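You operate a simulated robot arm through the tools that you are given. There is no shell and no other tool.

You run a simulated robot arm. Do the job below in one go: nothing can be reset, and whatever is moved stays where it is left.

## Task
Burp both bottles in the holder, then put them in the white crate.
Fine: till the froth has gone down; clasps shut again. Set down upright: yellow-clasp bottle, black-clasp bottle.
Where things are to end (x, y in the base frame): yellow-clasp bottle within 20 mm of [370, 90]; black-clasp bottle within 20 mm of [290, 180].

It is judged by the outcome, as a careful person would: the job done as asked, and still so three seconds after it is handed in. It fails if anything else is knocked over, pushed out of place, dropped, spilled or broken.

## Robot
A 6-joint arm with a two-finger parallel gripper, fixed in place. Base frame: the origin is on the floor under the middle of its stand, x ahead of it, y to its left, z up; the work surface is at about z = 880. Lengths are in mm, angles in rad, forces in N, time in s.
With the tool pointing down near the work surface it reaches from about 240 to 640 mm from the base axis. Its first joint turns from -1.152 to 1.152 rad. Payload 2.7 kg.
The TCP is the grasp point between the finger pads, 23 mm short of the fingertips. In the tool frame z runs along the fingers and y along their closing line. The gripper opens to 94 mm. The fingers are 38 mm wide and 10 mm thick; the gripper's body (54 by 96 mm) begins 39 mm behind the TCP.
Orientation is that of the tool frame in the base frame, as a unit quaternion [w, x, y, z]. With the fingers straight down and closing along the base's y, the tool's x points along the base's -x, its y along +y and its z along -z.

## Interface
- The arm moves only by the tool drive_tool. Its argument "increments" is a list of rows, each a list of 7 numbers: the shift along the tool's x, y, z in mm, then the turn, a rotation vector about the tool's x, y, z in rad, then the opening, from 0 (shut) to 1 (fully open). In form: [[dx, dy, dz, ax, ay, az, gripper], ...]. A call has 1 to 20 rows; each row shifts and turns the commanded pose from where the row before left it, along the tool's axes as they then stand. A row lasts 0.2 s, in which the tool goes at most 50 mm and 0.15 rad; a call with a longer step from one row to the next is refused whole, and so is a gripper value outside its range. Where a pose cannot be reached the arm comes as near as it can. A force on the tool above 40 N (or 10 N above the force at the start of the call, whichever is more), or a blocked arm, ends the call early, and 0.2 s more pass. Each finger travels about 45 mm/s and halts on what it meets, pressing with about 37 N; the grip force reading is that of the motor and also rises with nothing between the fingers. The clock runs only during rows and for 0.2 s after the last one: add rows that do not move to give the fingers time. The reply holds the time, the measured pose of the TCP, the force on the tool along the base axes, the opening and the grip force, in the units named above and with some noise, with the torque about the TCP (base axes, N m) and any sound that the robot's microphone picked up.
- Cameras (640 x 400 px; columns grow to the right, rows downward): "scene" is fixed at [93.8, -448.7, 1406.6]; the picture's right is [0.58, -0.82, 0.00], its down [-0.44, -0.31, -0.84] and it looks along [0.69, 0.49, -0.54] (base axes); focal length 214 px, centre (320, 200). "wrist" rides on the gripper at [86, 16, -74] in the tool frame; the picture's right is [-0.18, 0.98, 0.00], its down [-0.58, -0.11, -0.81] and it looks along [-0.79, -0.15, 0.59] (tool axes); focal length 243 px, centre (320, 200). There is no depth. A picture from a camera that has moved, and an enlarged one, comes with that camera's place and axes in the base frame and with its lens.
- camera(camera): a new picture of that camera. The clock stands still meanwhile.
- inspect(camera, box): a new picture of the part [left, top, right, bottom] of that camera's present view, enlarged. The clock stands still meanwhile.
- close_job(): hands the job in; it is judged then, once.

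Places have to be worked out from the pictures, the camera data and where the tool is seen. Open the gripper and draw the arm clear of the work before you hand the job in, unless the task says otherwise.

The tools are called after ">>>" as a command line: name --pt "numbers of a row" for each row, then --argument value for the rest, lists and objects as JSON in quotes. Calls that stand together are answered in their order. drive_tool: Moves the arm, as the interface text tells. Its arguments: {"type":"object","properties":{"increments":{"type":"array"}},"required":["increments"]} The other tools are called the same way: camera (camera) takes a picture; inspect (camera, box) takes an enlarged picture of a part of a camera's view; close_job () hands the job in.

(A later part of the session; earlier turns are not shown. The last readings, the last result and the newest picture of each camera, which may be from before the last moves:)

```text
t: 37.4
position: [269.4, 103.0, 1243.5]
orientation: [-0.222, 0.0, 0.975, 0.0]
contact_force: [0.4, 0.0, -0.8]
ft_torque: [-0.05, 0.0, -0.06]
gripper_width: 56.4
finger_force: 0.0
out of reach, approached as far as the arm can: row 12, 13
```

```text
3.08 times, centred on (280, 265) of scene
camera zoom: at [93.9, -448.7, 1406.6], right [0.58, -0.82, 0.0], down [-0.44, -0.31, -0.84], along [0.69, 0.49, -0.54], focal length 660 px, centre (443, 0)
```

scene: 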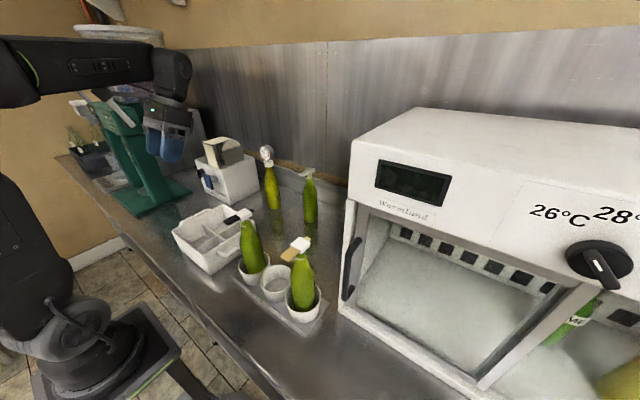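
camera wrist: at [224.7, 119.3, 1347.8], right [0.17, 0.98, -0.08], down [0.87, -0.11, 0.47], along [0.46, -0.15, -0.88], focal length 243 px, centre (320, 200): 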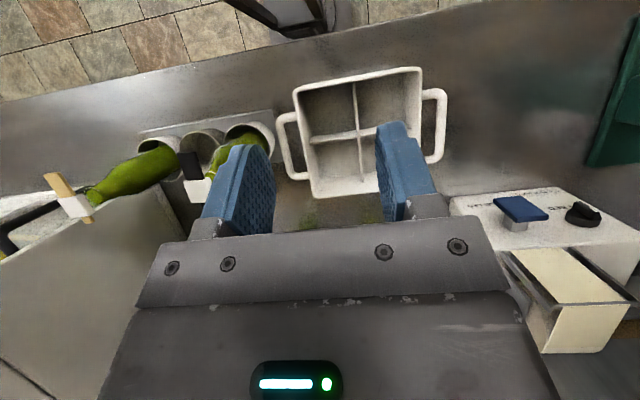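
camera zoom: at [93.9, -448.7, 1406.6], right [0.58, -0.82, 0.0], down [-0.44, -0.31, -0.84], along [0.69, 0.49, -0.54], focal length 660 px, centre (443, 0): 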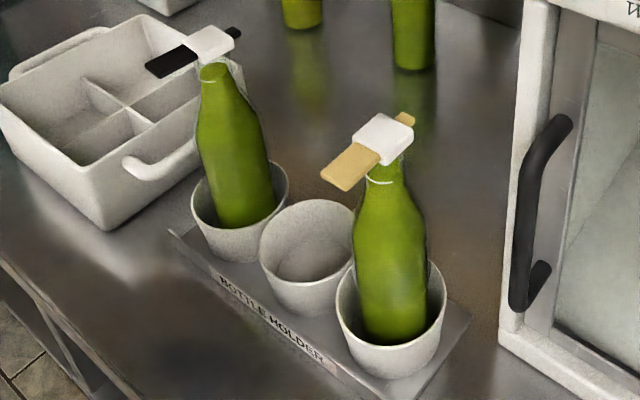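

The arm reached as near as it could, and it's in safe free space. The crate is in view with its 2×2 compartments, so I'll zoom in to measure it.

>>> inspect --camera "wrist" --box '[260, 50, 460, 215]'

>>> inspect --camera "scene" --box '[160, 190, 270, 280]'

>>> inspect --camera "wrist" --box '[60, 90, 300, 240]'

```text
2.42 times, centred on (360, 132) of wrist
camera zoom: at [224.7, 119.3, 1347.8], right [0.17, 0.98, -0.08], down [0.87, -0.11, 0.47], along [0.46, -0.15, -0.88], focal length 588 px, centre (223, 364)
```

zoom: 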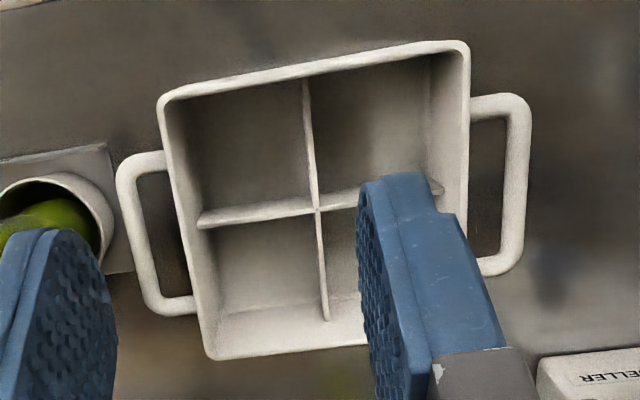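

```text
4.44 times, centred on (215, 235) of scene
camera zoom: at [93.9, -448.7, 1406.6], right [0.58, -0.82, 0.0], down [-0.44, -0.31, -0.84], along [0.69, 0.49, -0.54], focal length 953 px, centre (787, 44)
```

zoom: 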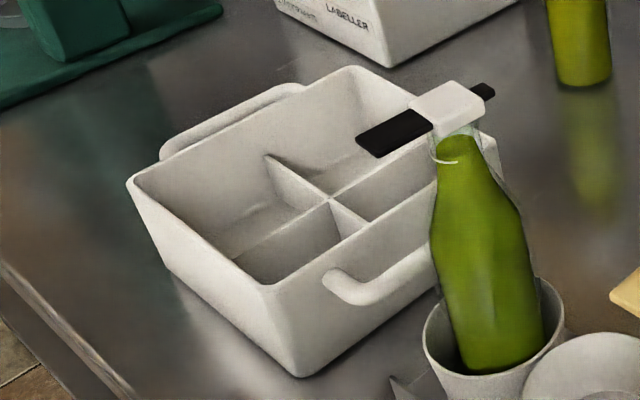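

```text
2.67 times, centred on (180, 165) of wrist
camera zoom: at [224.7, 119.3, 1347.8], right [0.17, 0.98, -0.08], down [0.87, -0.11, 0.47], along [0.46, -0.15, -0.88], focal length 647 px, centre (693, 293)
```

zoom: 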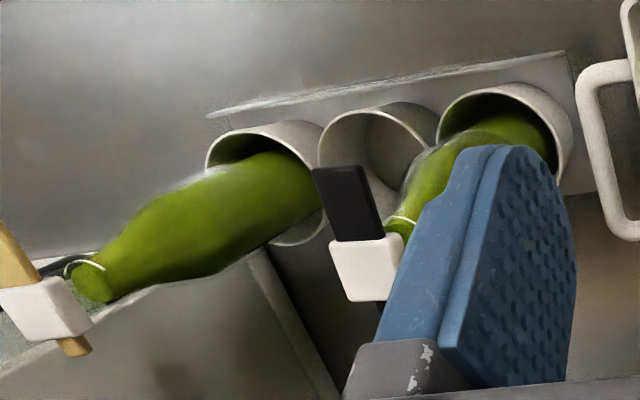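

The crate rim spans about x 244–416, y 49–223, z≈967, with its low divider cross at about [330, 135]. Both targets therefore sit in the middle of compartments, and the bottles are only ~55 mm across. I'll un-tilt the tool and confirm the pose before going to grip the yellow bottle by the neck.

>>> drive_tool --pt "0 0 0 0 -0.15 0 0.6" --pt "0 0 0 0 -0.15 0 0.6" --pt "0 0 0 0 -0.15 0 0.6" --pt "0 0 0 0 0 0 0.6" --pt "0 0 0 0 0 0 0.6"

>>> inspect --camera "wrist" --box '[0, 0, 400, 200]'

```text
t: 38.6
position: [270.1, 102.6, 1243.6]
orientation: [-0.001, 0.0, 1.0, 0.0]
contact_force: [0.2, 0.2, 0.1]
ft_torque: [0.0, 0.02, 0.01]
gripper_width: 56.6
finger_force: 0.1
```

```text
1.60 times, centred on (200, 100) of wrist
camera zoom: at [183.9, 118.8, 1317.4], right [0.18, 0.98, 0.0], down [0.58, -0.11, 0.81], along [0.79, -0.15, -0.59], focal length 388 px, centre (512, 360)
```

zoom: 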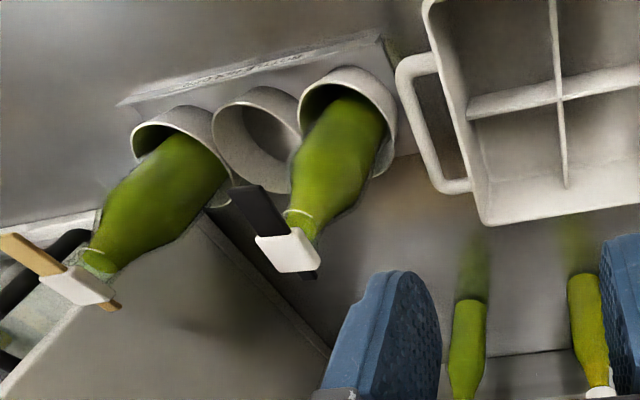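

The pose is vertical at [270, 103, 1244]. I'll move over to above the yellow bottle's axis, about [321, -237.5], staying at this height so nothing is near the caps.

>>> drive_tool --pt "-7.3 -48.6 0 0 0 0 0.6" --pt "-7.3 -48.6 0 0 0 0 0.6" --pt "-7.3 -48.6 0 0 0 0 0.6" --pt "-7.3 -48.6 0 0 0 0 0.6" --pt "-7.3 -48.6 0 0 0 0 0.6" --pt "-7.3 -48.6 0 0 0 0 0.6" --pt "-7.2 -48.5 0 0 0 0 0.6" --pt "0 0 40 0 0 0 0.6" --pt "0 0 20 0 0 0 0.6" --pt "0 0 0 0 0 0 0.6"

>>> camera --camera "wrist"

>>> inspect --camera "scene" --box '[230, 160, 370, 330]'

```text
t: 40.8
position: [320.3, -236.1, 1182.7]
orientation: [0.0, 0.0, 1.0, 0.0]
contact_force: [0.2, -0.1, -0.9]
ft_torque: [0.0, 0.02, -0.02]
gripper_width: 56.4
finger_force: 0.0
```

```text
taken
camera wrist: at [234.3, -220.9, 1256.5], right [0.18, 0.98, 0.0], down [0.58, -0.11, 0.81], along [0.79, -0.15, -0.59], focal length 243 px, centre (320, 200)
```

wrist: 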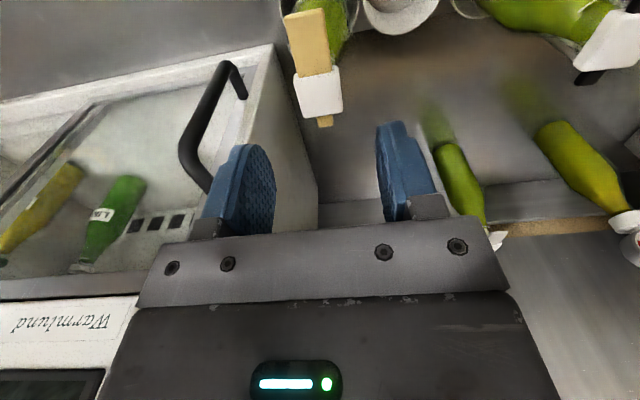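

```text
2.35 times, centred on (300, 245) of scene
camera zoom: at [93.8, -448.8, 1406.6], right [0.58, -0.82, 0.0], down [-0.44, -0.31, -0.84], along [0.69, 0.49, -0.54], focal length 505 px, centre (367, 94)
```

zoom: 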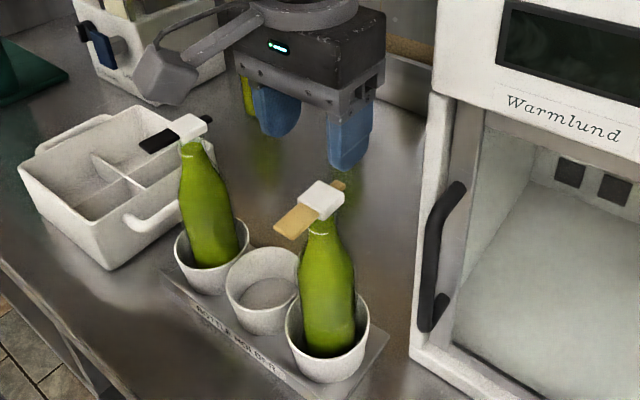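

The yellow cap centre is about [318–320, -237], so the tool is centred. I'll descend with the fingers either side of the cap to TCP z≈1086, around the neck, leaving clearance between palm and cap top.

>>> drive_tool --pt "1 -1 35 0 0 0 0.6" --pt "0 0 30 0 0 0 0.6" --pt "0 0 20 0 0 0 0.6" --pt "0 0 11 0 0 0 0.6" --pt "0 0 0 0 0 0 0.6"

>>> inspect --camera "scene" --box '[260, 190, 340, 270]'

>>> camera --camera "wrist"

```text
t: 42.0
position: [318.6, -237.8, 1086.2]
orientation: [0.0, 0.0, 1.0, 0.0]
contact_force: [0.6, 1.6, 0.2]
ft_torque: [-0.02, -0.05, 0.0]
gripper_width: 56.9
finger_force: 0.2
```

```text
5.00 times, centred on (300, 230) of scene
camera zoom: at [93.8, -448.7, 1406.6], right [0.58, -0.82, 0.0], down [-0.44, -0.31, -0.84], along [0.69, 0.49, -0.54], focal length 1072 px, centre (420, 50)
```

zoom: 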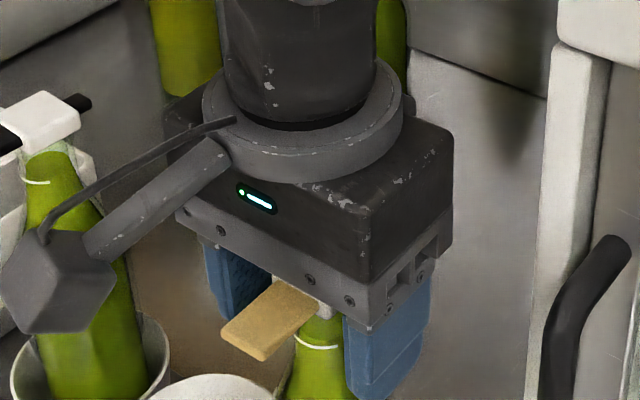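

```text
taken
camera wrist: at [233.2, -221.2, 1160.5], right [0.18, 0.98, 0.0], down [0.58, -0.11, 0.81], along [0.79, -0.15, -0.59], focal length 243 px, centre (320, 200)
```

wrist: 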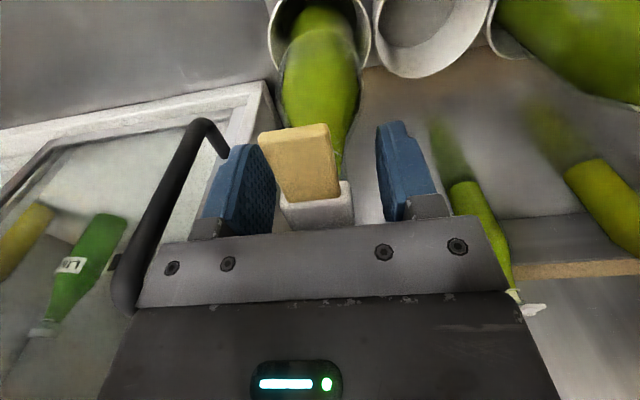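

The fingers straddle the neck with the tab passing under the palm and no contact. I'll close on the neck now.

>>> drive_tool --pt "0 0 0 0 0 0 0.4" --pt "0 0 0 0 0 0 0.2" --pt "0 0 0 0 0 0 0.1" --pt "0 0 0 0 0 0 0.1"

>>> inspect --camera "scene" --box '[270, 220, 330, 270]'

>>> inspect --camera "wrist" --box '[240, 60, 420, 230]'

```text
t: 43.0
position: [319.3, -237.7, 1086.5]
orientation: [0.0, 0.0, 1.0, 0.0]
contact_force: [0.4, -1.2, 0.8]
ft_torque: [-0.02, 0.01, -0.01]
gripper_width: 29.0
finger_force: 36.9
```

```text
8.00 times, centred on (300, 245) of scene
camera zoom: at [93.9, -448.8, 1406.6], right [0.58, -0.82, 0.0], down [-0.44, -0.31, -0.84], along [0.69, 0.49, -0.54], focal length 1716 px, centre (480, -160)
```

zoom: 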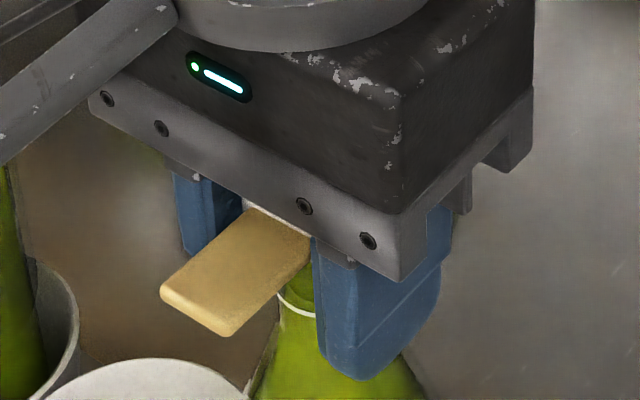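

```text
2.35 times, centred on (330, 145) of wrist
camera zoom: at [233.2, -221.3, 1160.8], right [0.18, 0.98, 0.0], down [0.58, -0.11, 0.81], along [0.79, -0.15, -0.59], focal length 571 px, centre (296, 329)
```

zoom: 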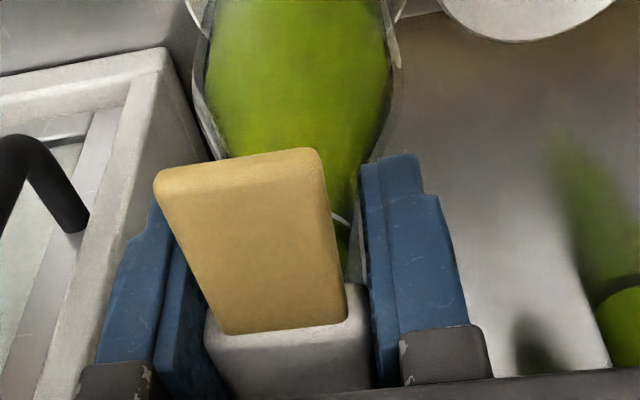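

The grip settled at 29 mm, a bit wider than the ~27 mm cap, so it's on the glass neck. I'll lift slowly by a few millimetres and check the weight and that the bottle follows.

>>> drive_tool --pt "0 0 -3 0 0 0 0.0" --pt "0 0 -4 0 0 0 0.0" --pt "0 0 -4 0 0 0 0.0" --pt "0 0 0 0 0 0 0.0"

>>> inspect --camera "scene" --box '[260, 210, 340, 330]'

>>> inspect --camera "wrist" --box '[240, 60, 420, 230]'

```text
t: 44.0
position: [320.3, -237.7, 1098.0]
orientation: [0.0, 0.0, 1.0, 0.0]
contact_force: [-1.5, 0.1, -5.6]
ft_torque: [0.02, 0.13, 0.02]
gripper_width: 29.2
finger_force: 37.5
```

```text
3.33 times, centred on (300, 270) of scene
camera zoom: at [93.9, -448.8, 1406.5], right [0.58, -0.82, 0.0], down [-0.44, -0.31, -0.84], along [0.69, 0.49, -0.54], focal length 715 px, centre (387, -33)
```

zoom: 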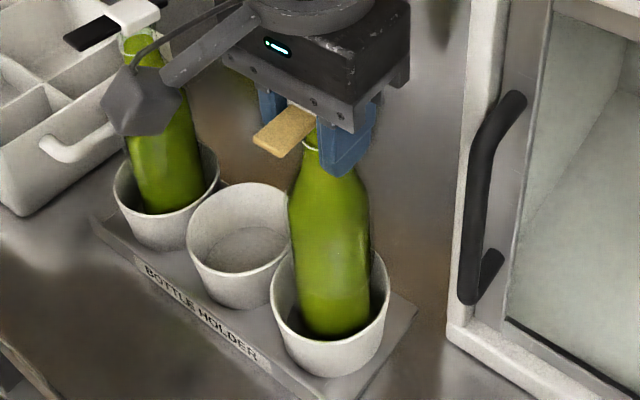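

```text
2.35 times, centred on (330, 145) of wrist
camera zoom: at [234.5, -221.2, 1172.1], right [0.18, 0.98, 0.0], down [0.58, -0.11, 0.81], along [0.79, -0.15, -0.59], focal length 571 px, centre (296, 329)
```

zoom: 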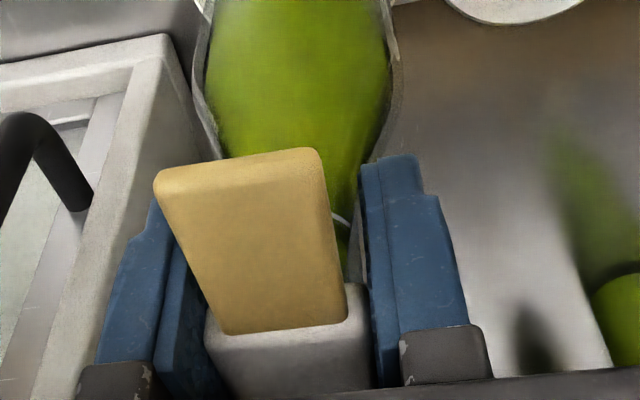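

The bottle lifts cleanly: about 5.6 N of weight, no slip, clasp unchanged. I'll raise it straight up until its base is well above the crate rim.

>>> drive_tool --pt "0 0 -15 0 0 0 0.0" --pt "0 0 -20 0 0 0 0.0" --pt "0 0 -20 0 0 0 0.0" --pt "0 0 -20 0 0 0 0.0" --pt "0 0 -20 0 0 0 0.0" --pt "0 0 -20 0 0 0 0.0" --pt "0 0 -10 0 0 0 0.0" --pt "0 0 0 0 0 0 0.0"

>>> camera --camera "scene"

>>> camera --camera "wrist"

```text
t: 45.8
position: [320.2, -238.7, 1222.6]
orientation: [0.0, 0.0, 1.0, 0.0]
contact_force: [0.0, 0.1, -6.5]
ft_torque: [0.0, 0.14, -0.02]
gripper_width: 29.3
finger_force: 36.5
```

```text
taken
```

scene: 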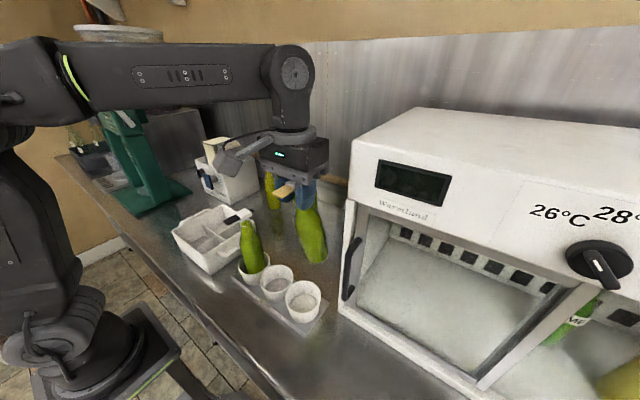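

```text
taken
camera wrist: at [234.7, -221.6, 1296.9], right [0.18, 0.98, 0.0], down [0.58, -0.11, 0.81], along [0.79, -0.15, -0.59], focal length 243 px, centre (320, 200)
```

wrist: 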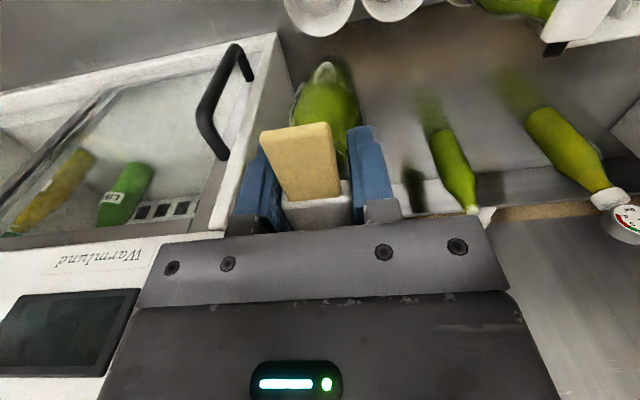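

The bottle is clear of the cup but looks tilted about 10°, base towards +x, and the 0.14 N·m torque fits that. I'll zoom in to measure the tilt so I can correct it with the wrist before placing.

>>> inspect --camera "scene" --box '[270, 170, 350, 280]'

>>> inspect --camera "wrist" --box '[260, 30, 400, 150]'

```text
3.64 times, centred on (310, 225) of scene
camera zoom: at [93.9, -448.8, 1406.5], right [0.58, -0.82, 0.0], down [-0.44, -0.31, -0.84], along [0.69, 0.49, -0.54], focal length 780 px, centre (356, 109)
```

zoom: 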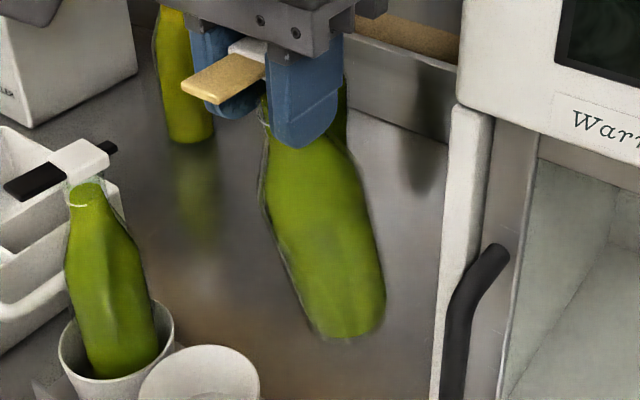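

```text
3.33 times, centred on (330, 90) of wrist
camera zoom: at [234.7, -221.6, 1296.9], right [0.18, 0.98, 0.0], down [0.58, -0.11, 0.81], along [0.79, -0.15, -0.59], focal length 809 px, centre (287, 567)
```

zoom: 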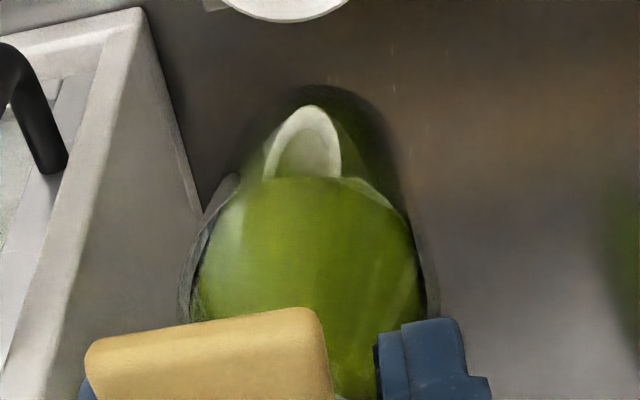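

The bottle has swung about 0.25 rad (base towards +x) in the finger pads. I'll rotate the wrist slowly by that amount to bring it back to vertical, then re-check.

>>> drive_tool --pt "0 0 0 0 0.05 0 0.0" --pt "0 0 0 0 0.05 0 0.0" --pt "0 0 0 0 0.05 0 0.0" --pt "0 0 0 0 0.05 0 0.0" --pt "0 0 0 0 0.04 0 0.0" --pt "0 0 0 0 0 0 0.0"

>>> inspect --camera "scene" --box '[270, 170, 350, 280]'

>>> camera --camera "wrist"

```text
t: 47.2
position: [319.7, -239.0, 1223.6]
orientation: [-0.12, 0.0, 0.993, 0.0]
contact_force: [0.5, -1.0, -5.6]
ft_torque: [0.0, 0.17, 0.0]
gripper_width: 29.4
finger_force: 36.7
```

```text
3.64 times, centred on (310, 225) of scene
camera zoom: at [93.9, -448.8, 1406.5], right [0.58, -0.82, 0.0], down [-0.44, -0.31, -0.84], along [0.69, 0.49, -0.54], focal length 780 px, centre (356, 109)
```

zoom: 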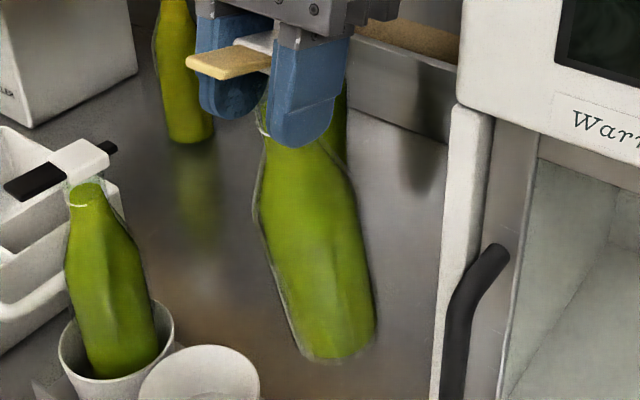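

```text
taken
camera wrist: at [254.1, -221.6, 1315.6], right [0.18, 0.98, -0.04], down [0.76, -0.11, 0.64], along [0.63, -0.15, -0.76], focal length 243 px, centre (320, 200)
```

wrist: 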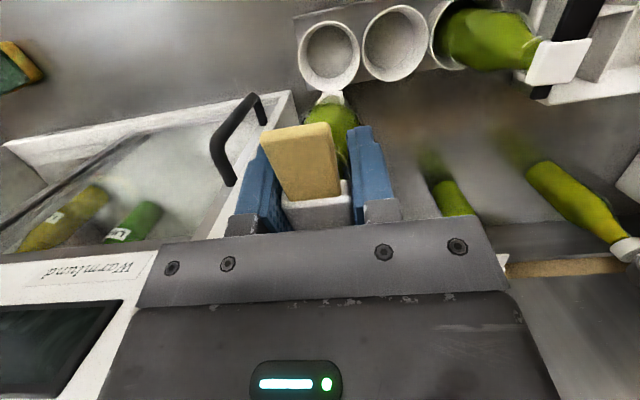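

The torque (6 N × 26 mm) and tilt match a different picture: the pads pinched the cap, not the glass, so the bottle is hanging from the clasp hinge and the clasp has partly opened. Nothing has spilled. I'll rotate the tool forward so the cap closes back onto the tilted neck, then set the bottle back in its cup.

>>> drive_tool --pt "0 0 0 0 -0.05 0 0.0" --pt "0 0 0 0 -0.05 0 0.0" --pt "0 0 0 0 -0.05 0 0.0" --pt "0 0 0 0 -0.05 0 0.0" --pt "0 0 0 0 -0.05 0 0.0" --pt "0 0 0 0 -0.05 0 0.0" --pt "0 0 0 0 -0.05 0 0.0" --pt "0 0 0 0 0 0 0.0"

>>> inspect --camera "scene" --box '[270, 170, 350, 280]'

>>> camera --camera "wrist"

```text
t: 49.0
position: [320.7, -237.9, 1223.5]
orientation: [0.055, 0.0, 0.999, 0.001]
contact_force: [0.9, 0.4, -5.1]
ft_torque: [-0.03, 0.1, 0.04]
gripper_width: 29.1
finger_force: 36.8
```

```text
3.64 times, centred on (310, 225) of scene
camera zoom: at [93.9, -448.8, 1406.5], right [0.58, -0.82, 0.0], down [-0.44, -0.31, -0.84], along [0.69, 0.49, -0.54], focal length 780 px, centre (356, 109)
```

zoom: 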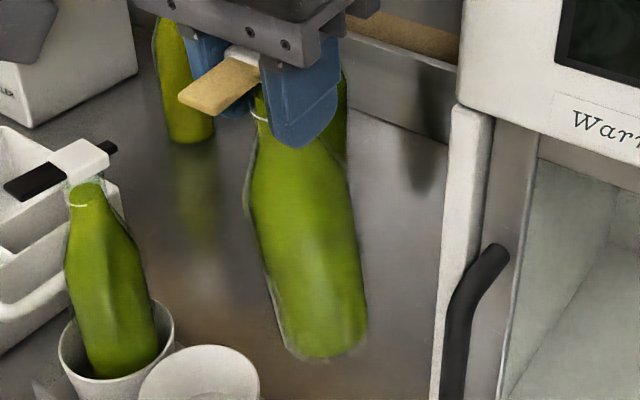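

```text
taken
camera wrist: at [226.2, -221.4, 1287.4], right [0.18, 0.98, 0.02], down [0.49, -0.11, 0.87], along [0.85, -0.15, -0.5], focal length 243 px, centre (320, 200)
```

wrist: 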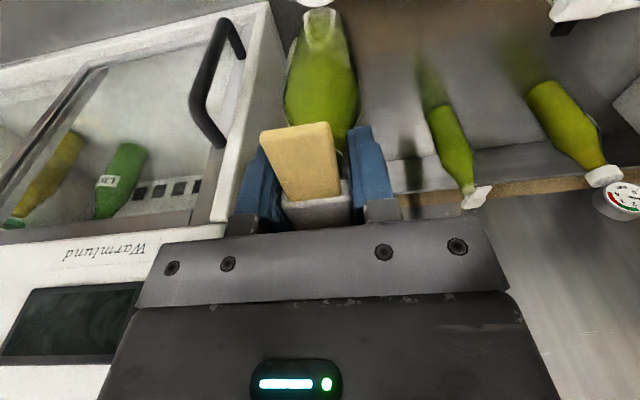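

The cap is nearly closed on the neck again, with the bottle hanging about 0.18 rad off vertical. I'll move back ~33 mm so its base is over its own cup and lower to just above the rim to check alignment.

>>> drive_tool --pt "11.1 0 -1.2 0 0 0 0.0" --pt "11.1 0 -1.2 0 0 0 0.0" --pt "11.1 0 -1.2 0 0 0 0.0" --pt "2.2 0 19.9 0 0 0 0.0" --pt "2.2 0 19.9 0 0 0 0.0" --pt "1.9 0 17 0 0 0 0.0" --pt "0 0 0 0 0 0 0.0"

>>> inspect --camera "scene" --box '[250, 200, 350, 330]'

>>> camera --camera "wrist"

```text
t: 50.6
position: [288.0, -239.7, 1166.9]
orientation: [0.055, 0.0, 0.998, 0.001]
contact_force: [-0.2, -0.1, -5.6]
ft_torque: [0.01, 0.09, 0.02]
gripper_width: 29.0
finger_force: 36.8
```

```text
3.08 times, centred on (300, 265) of scene
camera zoom: at [93.9, -448.8, 1406.5], right [0.58, -0.82, 0.0], down [-0.44, -0.31, -0.84], along [0.69, 0.49, -0.54], focal length 660 px, centre (382, 0)
```

zoom: 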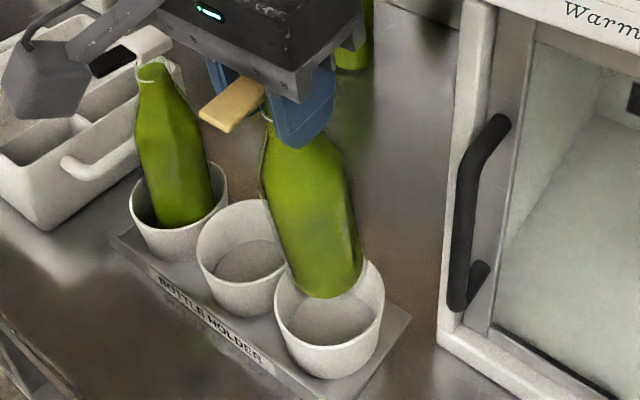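

```text
taken
camera wrist: at [193.5, -222.6, 1230.4], right [0.18, 0.98, 0.02], down [0.49, -0.11, 0.86], along [0.85, -0.15, -0.5], focal length 243 px, centre (320, 200)
```

wrist: 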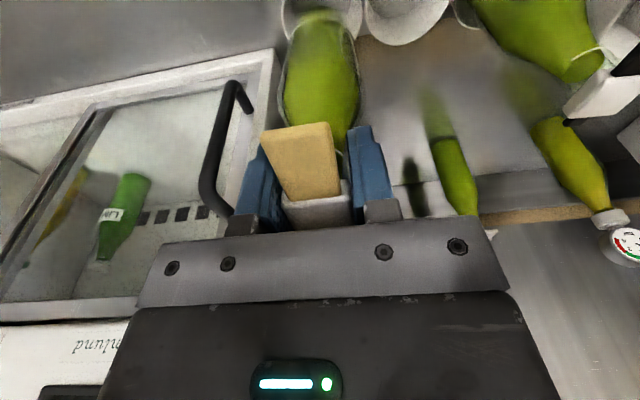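

The base is over the cup, within a few mm. I'll lower it into the cup in small steps, watching the force for touchdown.

>>> drive_tool --pt "1.9 0 16.9 0 0 0 0.0" --pt "1.9 0 16.9 0 0 0 0.0" --pt "1.7 0 15 0 0 0 0.0" --pt "0 0 0 0 0 0 0.0"

>>> inspect --camera "scene" --box '[250, 200, 350, 330]'

```text
t: 51.6
position: [285.2, -239.5, 1117.1]
orientation: [0.055, 0.0, 0.998, 0.0]
contact_force: [0.7, 0.7, -4.8]
ft_torque: [-0.02, 0.13, -0.01]
gripper_width: 29.0
finger_force: 37.2
```

```text
3.08 times, centred on (300, 265) of scene
camera zoom: at [93.9, -448.8, 1406.5], right [0.58, -0.82, 0.0], down [-0.44, -0.31, -0.84], along [0.69, 0.49, -0.54], focal length 660 px, centre (382, 0)
```

zoom: 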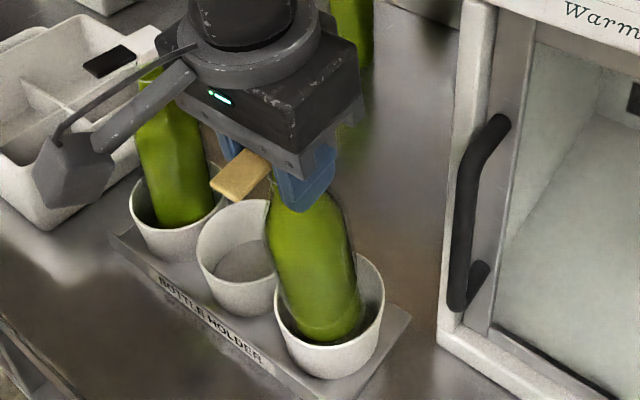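

It's inside the cup and still hanging freely. I'll lower in 10 mm steps, drifting slightly +x, until the base touches.

>>> drive_tool --pt "-0.9 0 10.2 0 0 0 0.0" --pt "-0.9 0 10.2 0 0 0 0.0"

>>> drive_tool --pt "-0.9 0 5.1 0 0 0 0.0"

>>> inspect --camera "scene" --box '[250, 200, 350, 330]'

```text
t: 52.2
position: [290.5, -237.8, 1096.9]
orientation: [0.055, 0.0, 0.998, 0.0]
contact_force: [0.0, -0.8, -6.1]
ft_torque: [0.01, 0.1, -0.06]
gripper_width: 29.1
finger_force: 37.4
```

```text
t: 52.6
position: [291.3, -239.1, 1091.1]
orientation: [0.055, -0.001, 0.998, 0.0]
contact_force: [0.2, 0.2, -4.1]
ft_torque: [0.02, 0.12, -0.01]
gripper_width: 28.9
finger_force: 37.0
```

```text
3.08 times, centred on (300, 265) of scene
camera zoom: at [93.9, -448.8, 1406.5], right [0.58, -0.82, 0.0], down [-0.44, -0.31, -0.84], along [0.69, 0.49, -0.54], focal length 660 px, centre (382, 0)
```

zoom: 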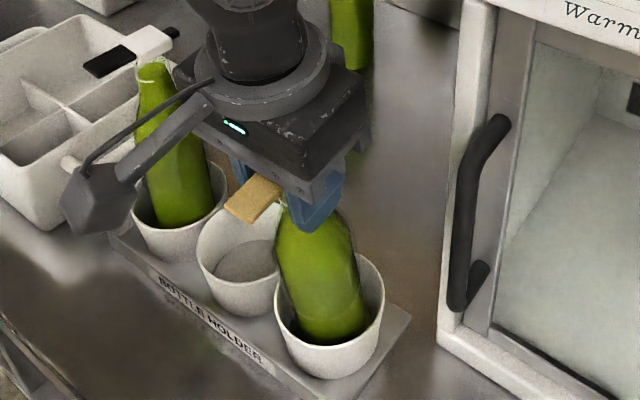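

Almost touching. I'll keep lowering in 3 mm steps with a slight +x drift.

>>> drive_tool --pt "-1.7 0 3.2 0 0 0 0.0"

>>> drive_tool --pt "-1.7 0 3.2 0 0 0 0.0"

```text
t: 53.0
position: [293.8, -238.4, 1088.4]
orientation: [0.056, 0.0, 0.998, 0.001]
contact_force: [1.1, 0.9, -0.8]
ft_torque: [0.23, 0.01, 0.0]
gripper_width: 29.2
finger_force: 37.0
```

```text
t: 53.4
position: [296.0, -240.1, 1088.0]
orientation: [0.058, 0.0, 0.998, -0.002]
contact_force: [2.9, 2.4, 18.4]
ft_torque: [0.16, -0.34, -0.05]
gripper_width: 29.3
finger_force: 36.9
```

It touched down at z≈1088. I'll relieve the 18 N, then move the neck +x while un-tilting the tool, so the bottle rights itself on its base edge.

>>> drive_tool --pt "-0.2 0 -2.5 0 0 0 0.0"

>>> drive_tool --pt "-5 0 0.8 0 0.02 0 0.0" --pt "-5 0 0.8 0 0.02 0 0.0"

>>> inspect --camera "scene" --box '[250, 200, 350, 330]'

```text
t: 53.8
position: [295.6, -239.6, 1088.8]
orientation: [0.055, 0.0, 0.998, -0.001]
contact_force: [1.9, -1.6, 11.4]
ft_torque: [-0.18, -0.3, -0.01]
gripper_width: 29.3
finger_force: 37.3
```

```text
t: 54.4
position: [306.4, -239.4, 1088.3]
orientation: [0.035, -0.002, 0.999, 0.0]
contact_force: [2.7, -1.0, 12.2]
ft_torque: [-0.09, -0.17, 0.02]
gripper_width: 29.2
finger_force: 37.1
```

```text
3.08 times, centred on (300, 265) of scene
camera zoom: at [93.8, -448.7, 1406.6], right [0.58, -0.82, 0.0], down [-0.44, -0.31, -0.84], along [0.69, 0.49, -0.54], focal length 660 px, centre (382, 0)
```

zoom: 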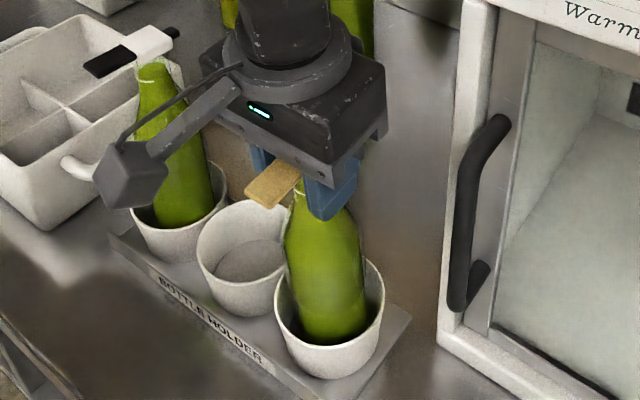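

It's righting nicely. I'll continue the remaining motion with a little less downward load.

>>> drive_tool --pt "-5 0 -0.4 0 0.025 0 0.0" --pt "-5 0 0.2 0 0.025 0 0.0"

>>> inspect --camera "scene" --box '[250, 200, 350, 330]'

```text
t: 55.0
position: [315.8, -238.6, 1086.2]
orientation: [0.008, 0.0, 1.0, 0.001]
contact_force: [0.8, -0.7, -0.7]
ft_torque: [-0.14, 0.04, 0.02]
gripper_width: 29.4
finger_force: 36.9
```

```text
3.08 times, centred on (300, 265) of scene
camera zoom: at [93.9, -448.8, 1406.6], right [0.58, -0.82, 0.0], down [-0.44, -0.31, -0.84], along [0.69, 0.49, -0.54], focal length 660 px, centre (382, 0)
```

zoom: 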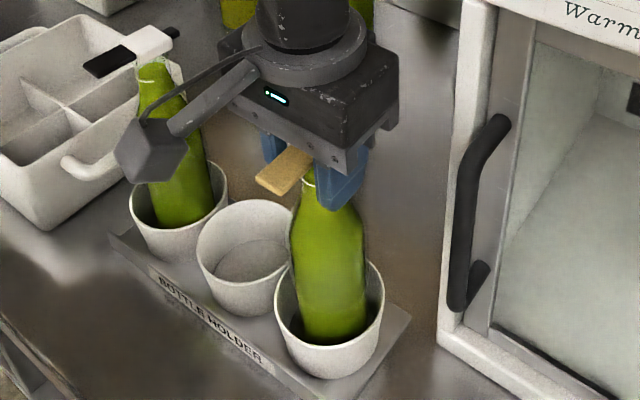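

The bottle stands in the cup with near-zero load and the tool vertical. I'll press lightly to close the cap fully, then release and inspect.

>>> drive_tool --pt "-2 0 1 0 0.016 0 0.0" --pt "0 0 1 0 -0.02 0 0.0" --pt "0 0 0 0 0 0 0.0"

>>> inspect --camera "scene" --box '[270, 220, 330, 270]'

```text
t: 55.8
position: [317.5, -238.5, 1086.8]
orientation: [0.012, 0.0, 1.0, 0.0]
contact_force: [-0.3, -0.3, 1.6]
ft_torque: [0.21, 0.34, -0.02]
gripper_width: 29.4
finger_force: 37.5
```

```text
8.00 times, centred on (300, 245) of scene
camera zoom: at [93.8, -448.7, 1406.6], right [0.58, -0.82, 0.0], down [-0.44, -0.31, -0.84], along [0.69, 0.49, -0.54], focal length 1716 px, centre (480, -160)
```

zoom: 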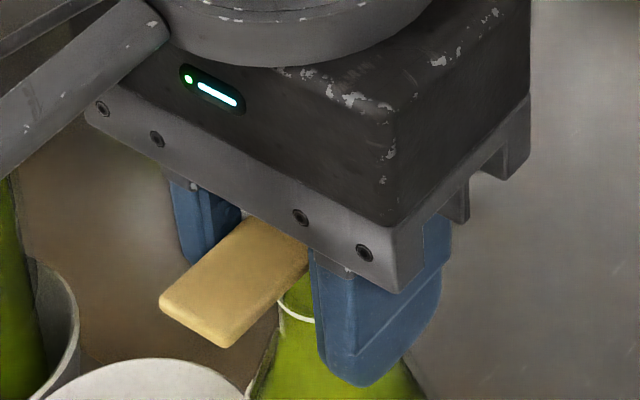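

The closing torque is 0.34 N·m and the cap is seated. I'll open the fingers and rise to check the bottle and clasp.

>>> drive_tool --pt "0 0 -1 0 0.02 0 0.3" --pt "0 0 0 0 0 0 0.6" --pt "0 0 0 0 0 0 0.6" --pt "0 0 -30 0 0 0 0.6" --pt "0 0 -40 0 0 0 0.6" --pt "0 0 -30 0 0 0 0.6" --pt "0 0 0 0 0 0 0.6"

>>> inspect --camera "scene" --box '[260, 215, 340, 330]'

>>> inspect --camera "scene" --box '[270, 225, 330, 265]'

>>> camera --camera "wrist"

```text
t: 57.4
position: [316.1, -237.7, 1188.5]
orientation: [0.002, -0.001, 1.0, 0.0]
contact_force: [-0.1, -0.3, -0.1]
ft_torque: [-0.02, 0.01, -0.01]
gripper_width: 56.4
finger_force: 0.1
```

```text
3.48 times, centred on (300, 272) of scene
camera zoom: at [93.8, -448.7, 1406.6], right [0.58, -0.82, 0.0], down [-0.44, -0.31, -0.84], along [0.69, 0.49, -0.54], focal length 746 px, centre (390, -52)
```

zoom: 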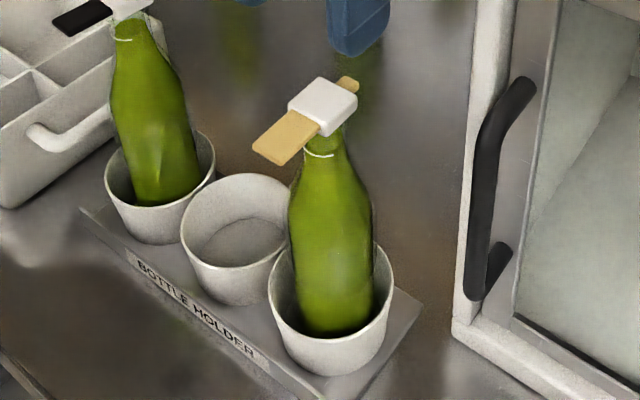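

```text
10.00 times, centred on (300, 245) of scene
camera zoom: at [93.8, -448.7, 1406.6], right [0.58, -0.82, 0.0], down [-0.44, -0.31, -0.84], along [0.69, 0.49, -0.54], focal length 2145 px, centre (520, -250)
```

zoom: 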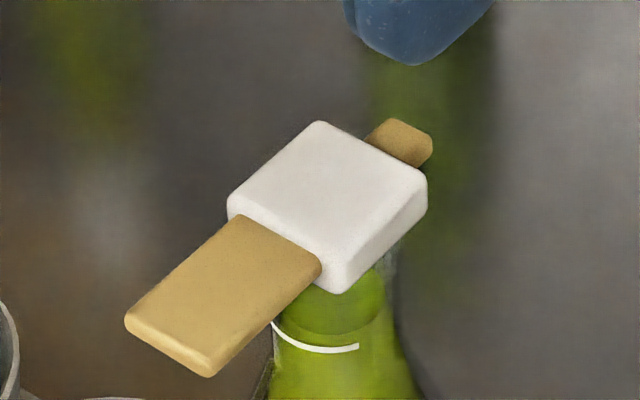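

```text
taken
camera wrist: at [230.2, -222.1, 1262.7], right [0.18, 0.98, 0.0], down [0.58, -0.11, 0.81], along [0.79, -0.15, -0.59], focal length 243 px, centre (320, 200)
```

wrist: 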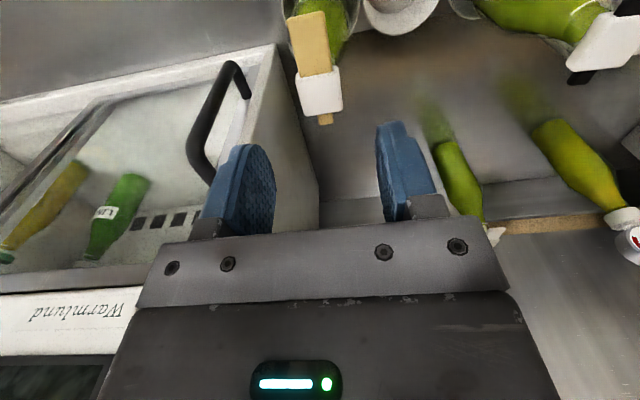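

The yellow bottle is back in its cup, upright, with the clasp shut. Now I need a grip on the glass rather than the cap, so I'll measure the bottle's shoulder and body profile.

>>> inspect --camera "scene" --box '[276, 240, 332, 320]'

>>> inspect --camera "scene" --box '[226, 205, 276, 285]'

```text
5.00 times, centred on (304, 280) of scene
camera zoom: at [93.8, -448.7, 1406.6], right [0.58, -0.82, 0.0], down [-0.44, -0.31, -0.84], along [0.69, 0.49, -0.54], focal length 1072 px, centre (400, -200)
```

zoom: 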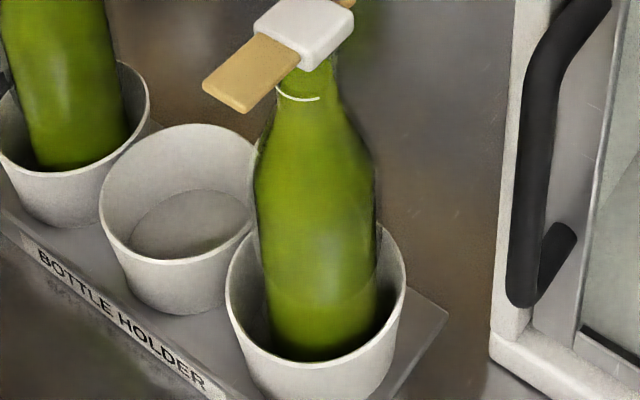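

```text
5.00 times, centred on (251, 245) of scene
camera zoom: at [93.8, -448.7, 1406.6], right [0.58, -0.82, 0.0], down [-0.44, -0.31, -0.84], along [0.69, 0.49, -0.54], focal length 1072 px, centre (665, -25)
```

zoom: 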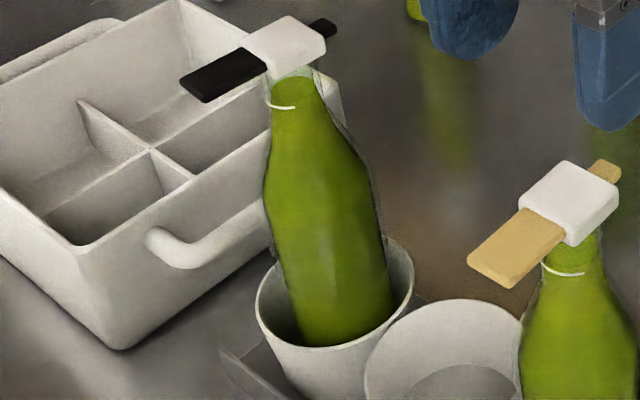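

The glass is only ~26 mm across at the neck, narrower than the 29 mm cap, but the body is a straight ~55 mm cylinder up to z≈1012. So I'll grip the body with the tool tilted 45°, passing under the tab. First I'll back off and tilt in free space to check it's reachable.

>>> drive_tool --pt "35 0 0 0 0 0 0.8" --pt "35 0 0 0 0 0 0.8" --pt "0 0 0 0 -0.131 0 0.8" --pt "0 0 0 0 -0.131 0 0.8" --pt "0 0 0 0 -0.131 0 0.8" --pt "0 0 0 0 -0.131 0 0.8" --pt "0 0 0 0 -0.131 0 0.8" --pt "0 0 0 0 -0.131 0 0.8" --pt "0 0 0 0 0 0 0.8"

>>> camera --camera "scene"

>>> camera --camera "wrist"

```text
t: 59.4
position: [247.2, -238.6, 1188.2]
orientation: [0.387, -0.001, 0.922, 0.0]
contact_force: [0.4, -0.3, -0.1]
ft_torque: [-0.01, 0.02, 0.0]
gripper_width: 74.9
finger_force: 0.0
```

```text
taken
```

scene: 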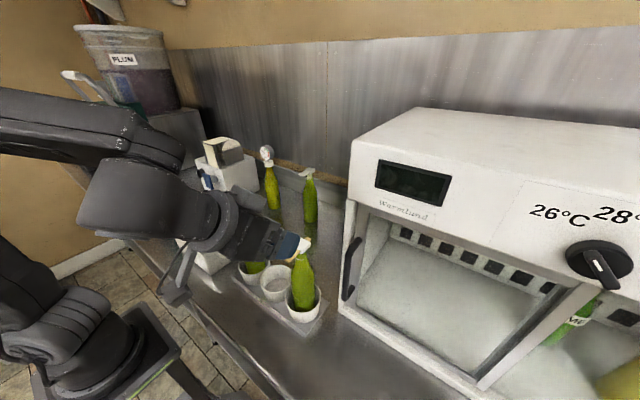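

```text
taken
camera wrist: at [133.7, -222.1, 1177.9], right [0.13, 0.98, 0.13], down [-0.17, -0.11, 0.98], along [0.98, -0.15, 0.15], focal length 243 px, centre (320, 200)
```

wrist: 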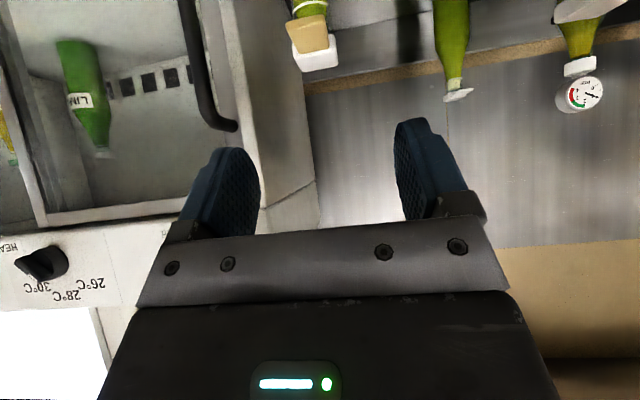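

The 45° pose is reachable. I'll move back to x≈222 and descend in front of the bottle to z≈1006, below the tab's reach.

>>> drive_tool --pt "17.6 1 -17.8 0 0 0 0.8" --pt "28.4 0 28.2 0 0 0 0.8" --pt "28.4 0 28.2 0 0 0 0.8" --pt "28.4 0 28.2 0 0 0 0.8" --pt "28.4 0 28.2 0 0 0 0.8" --pt "15.6 0 15.5 0 0 0 0.8" --pt "0 0 0 0 0 0 0.8" --pt "0 0 0 0 0 0 0.8"

>>> camera --camera "scene"

>>> camera --camera "wrist"

```text
t: 61.2
position: [220.8, -236.9, 1004.7]
orientation: [0.385, 0.0, 0.923, 0.0]
contact_force: [0.2, -0.3, 0.0]
ft_torque: [-0.02, 0.02, 0.02]
gripper_width: 75.0
finger_force: 0.1
```

```text
taken
```

scene: 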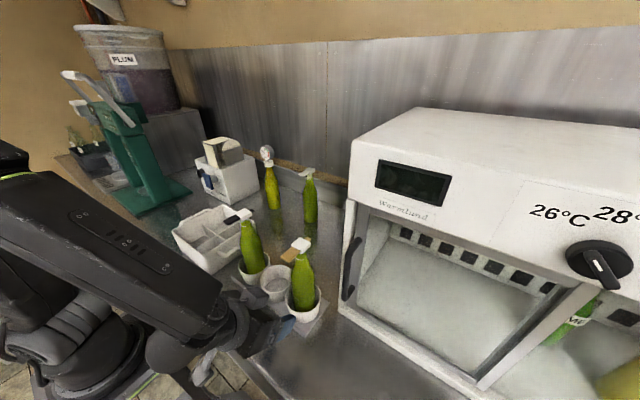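

```text
taken
camera wrist: at [108.8, -220.8, 995.1], right [0.13, 0.98, 0.13], down [-0.16, -0.11, 0.98], along [0.98, -0.15, 0.15], focal length 243 px, centre (320, 200)
```

wrist: 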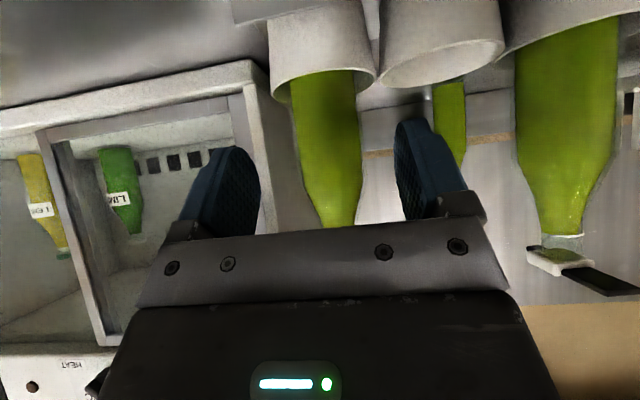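

I'm in front of the yellow bottle with the fingers level around it; its axis is at y≈-238. I'll advance straight +x, 60 mm first, then check.

>>> drive_tool --pt "-14.1 -1 14.2 0 0 0 0.8" --pt "-14.1 0 14.2 0 0 0 0.8" --pt "-14.1 0 14.2 0 0 0 0.8" --pt "0 0 0 0 0 0 0.8"

>>> inspect --camera "scene" --box '[250, 220, 350, 340]'

>>> camera --camera "wrist"

```text
t: 62.2
position: [282.4, -240.1, 1004.5]
orientation: [0.385, 0.0, 0.923, 0.0]
contact_force: [-0.1, 1.2, 0.8]
ft_torque: [0.01, 0.01, 0.02]
gripper_width: 75.0
finger_force: 0.1
```

```text
3.33 times, centred on (300, 280) of scene
camera zoom: at [93.9, -448.7, 1406.6], right [0.58, -0.82, 0.0], down [-0.44, -0.31, -0.84], along [0.69, 0.49, -0.54], focal length 715 px, centre (387, -67)
```

zoom: 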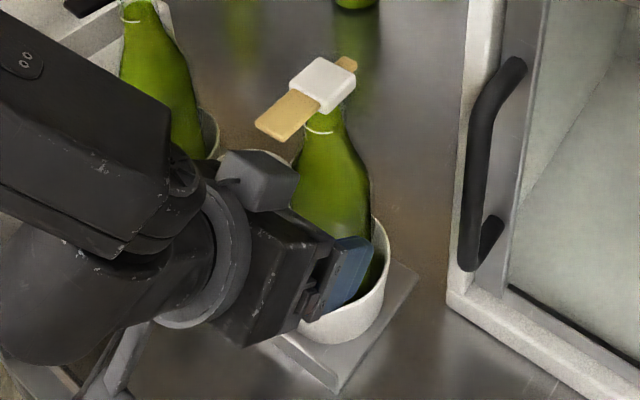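

```text
taken
camera wrist: at [169.1, -222.9, 994.9], right [0.13, 0.98, 0.13], down [-0.16, -0.11, 0.98], along [0.98, -0.15, 0.15], focal length 243 px, centre (320, 200)
```

wrist: 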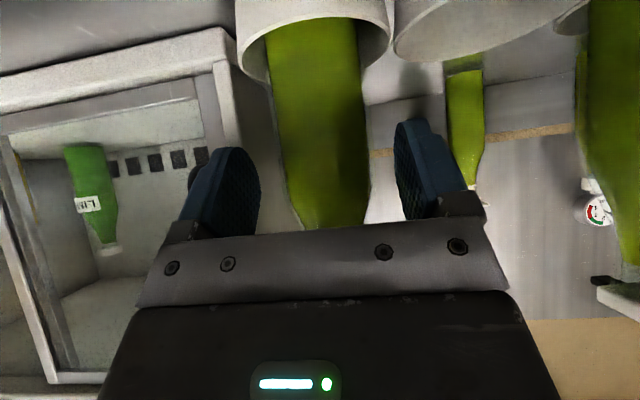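

The bottle is centred between the fingers. There's a grey module on the upper side of the wrist close to the tab, so I'll zoom in to check that clearance before the last 22 mm.

>>> inspect --camera "scene" --box '[260, 225, 320, 290]'

>>> inspect --camera "wrist" --box '[220, 0, 440, 240]'

```text
6.15 times, centred on (290, 258) of scene
camera zoom: at [93.9, -448.7, 1406.6], right [0.58, -0.82, 0.0], down [-0.44, -0.31, -0.84], along [0.69, 0.49, -0.54], focal length 1320 px, centre (505, -154)
```

zoom: 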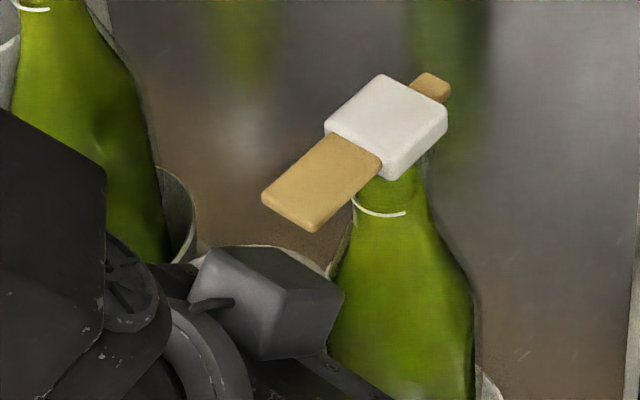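

```text
1.67 times, centred on (330, 120) of wrist
camera zoom: at [169.1, -222.9, 994.9], right [0.13, 0.98, 0.13], down [-0.16, -0.11, 0.98], along [0.98, -0.15, 0.15], focal length 404 px, centre (303, 333)
```

zoom: 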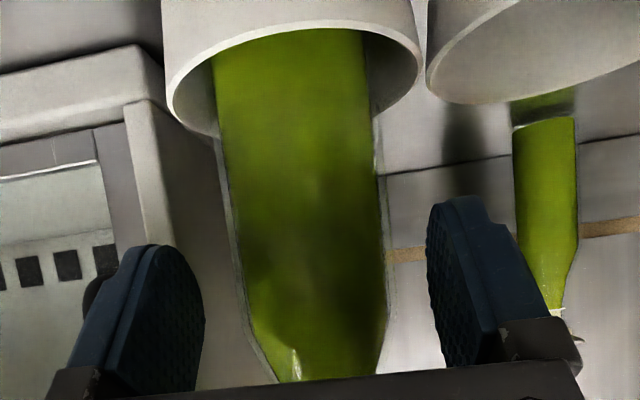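

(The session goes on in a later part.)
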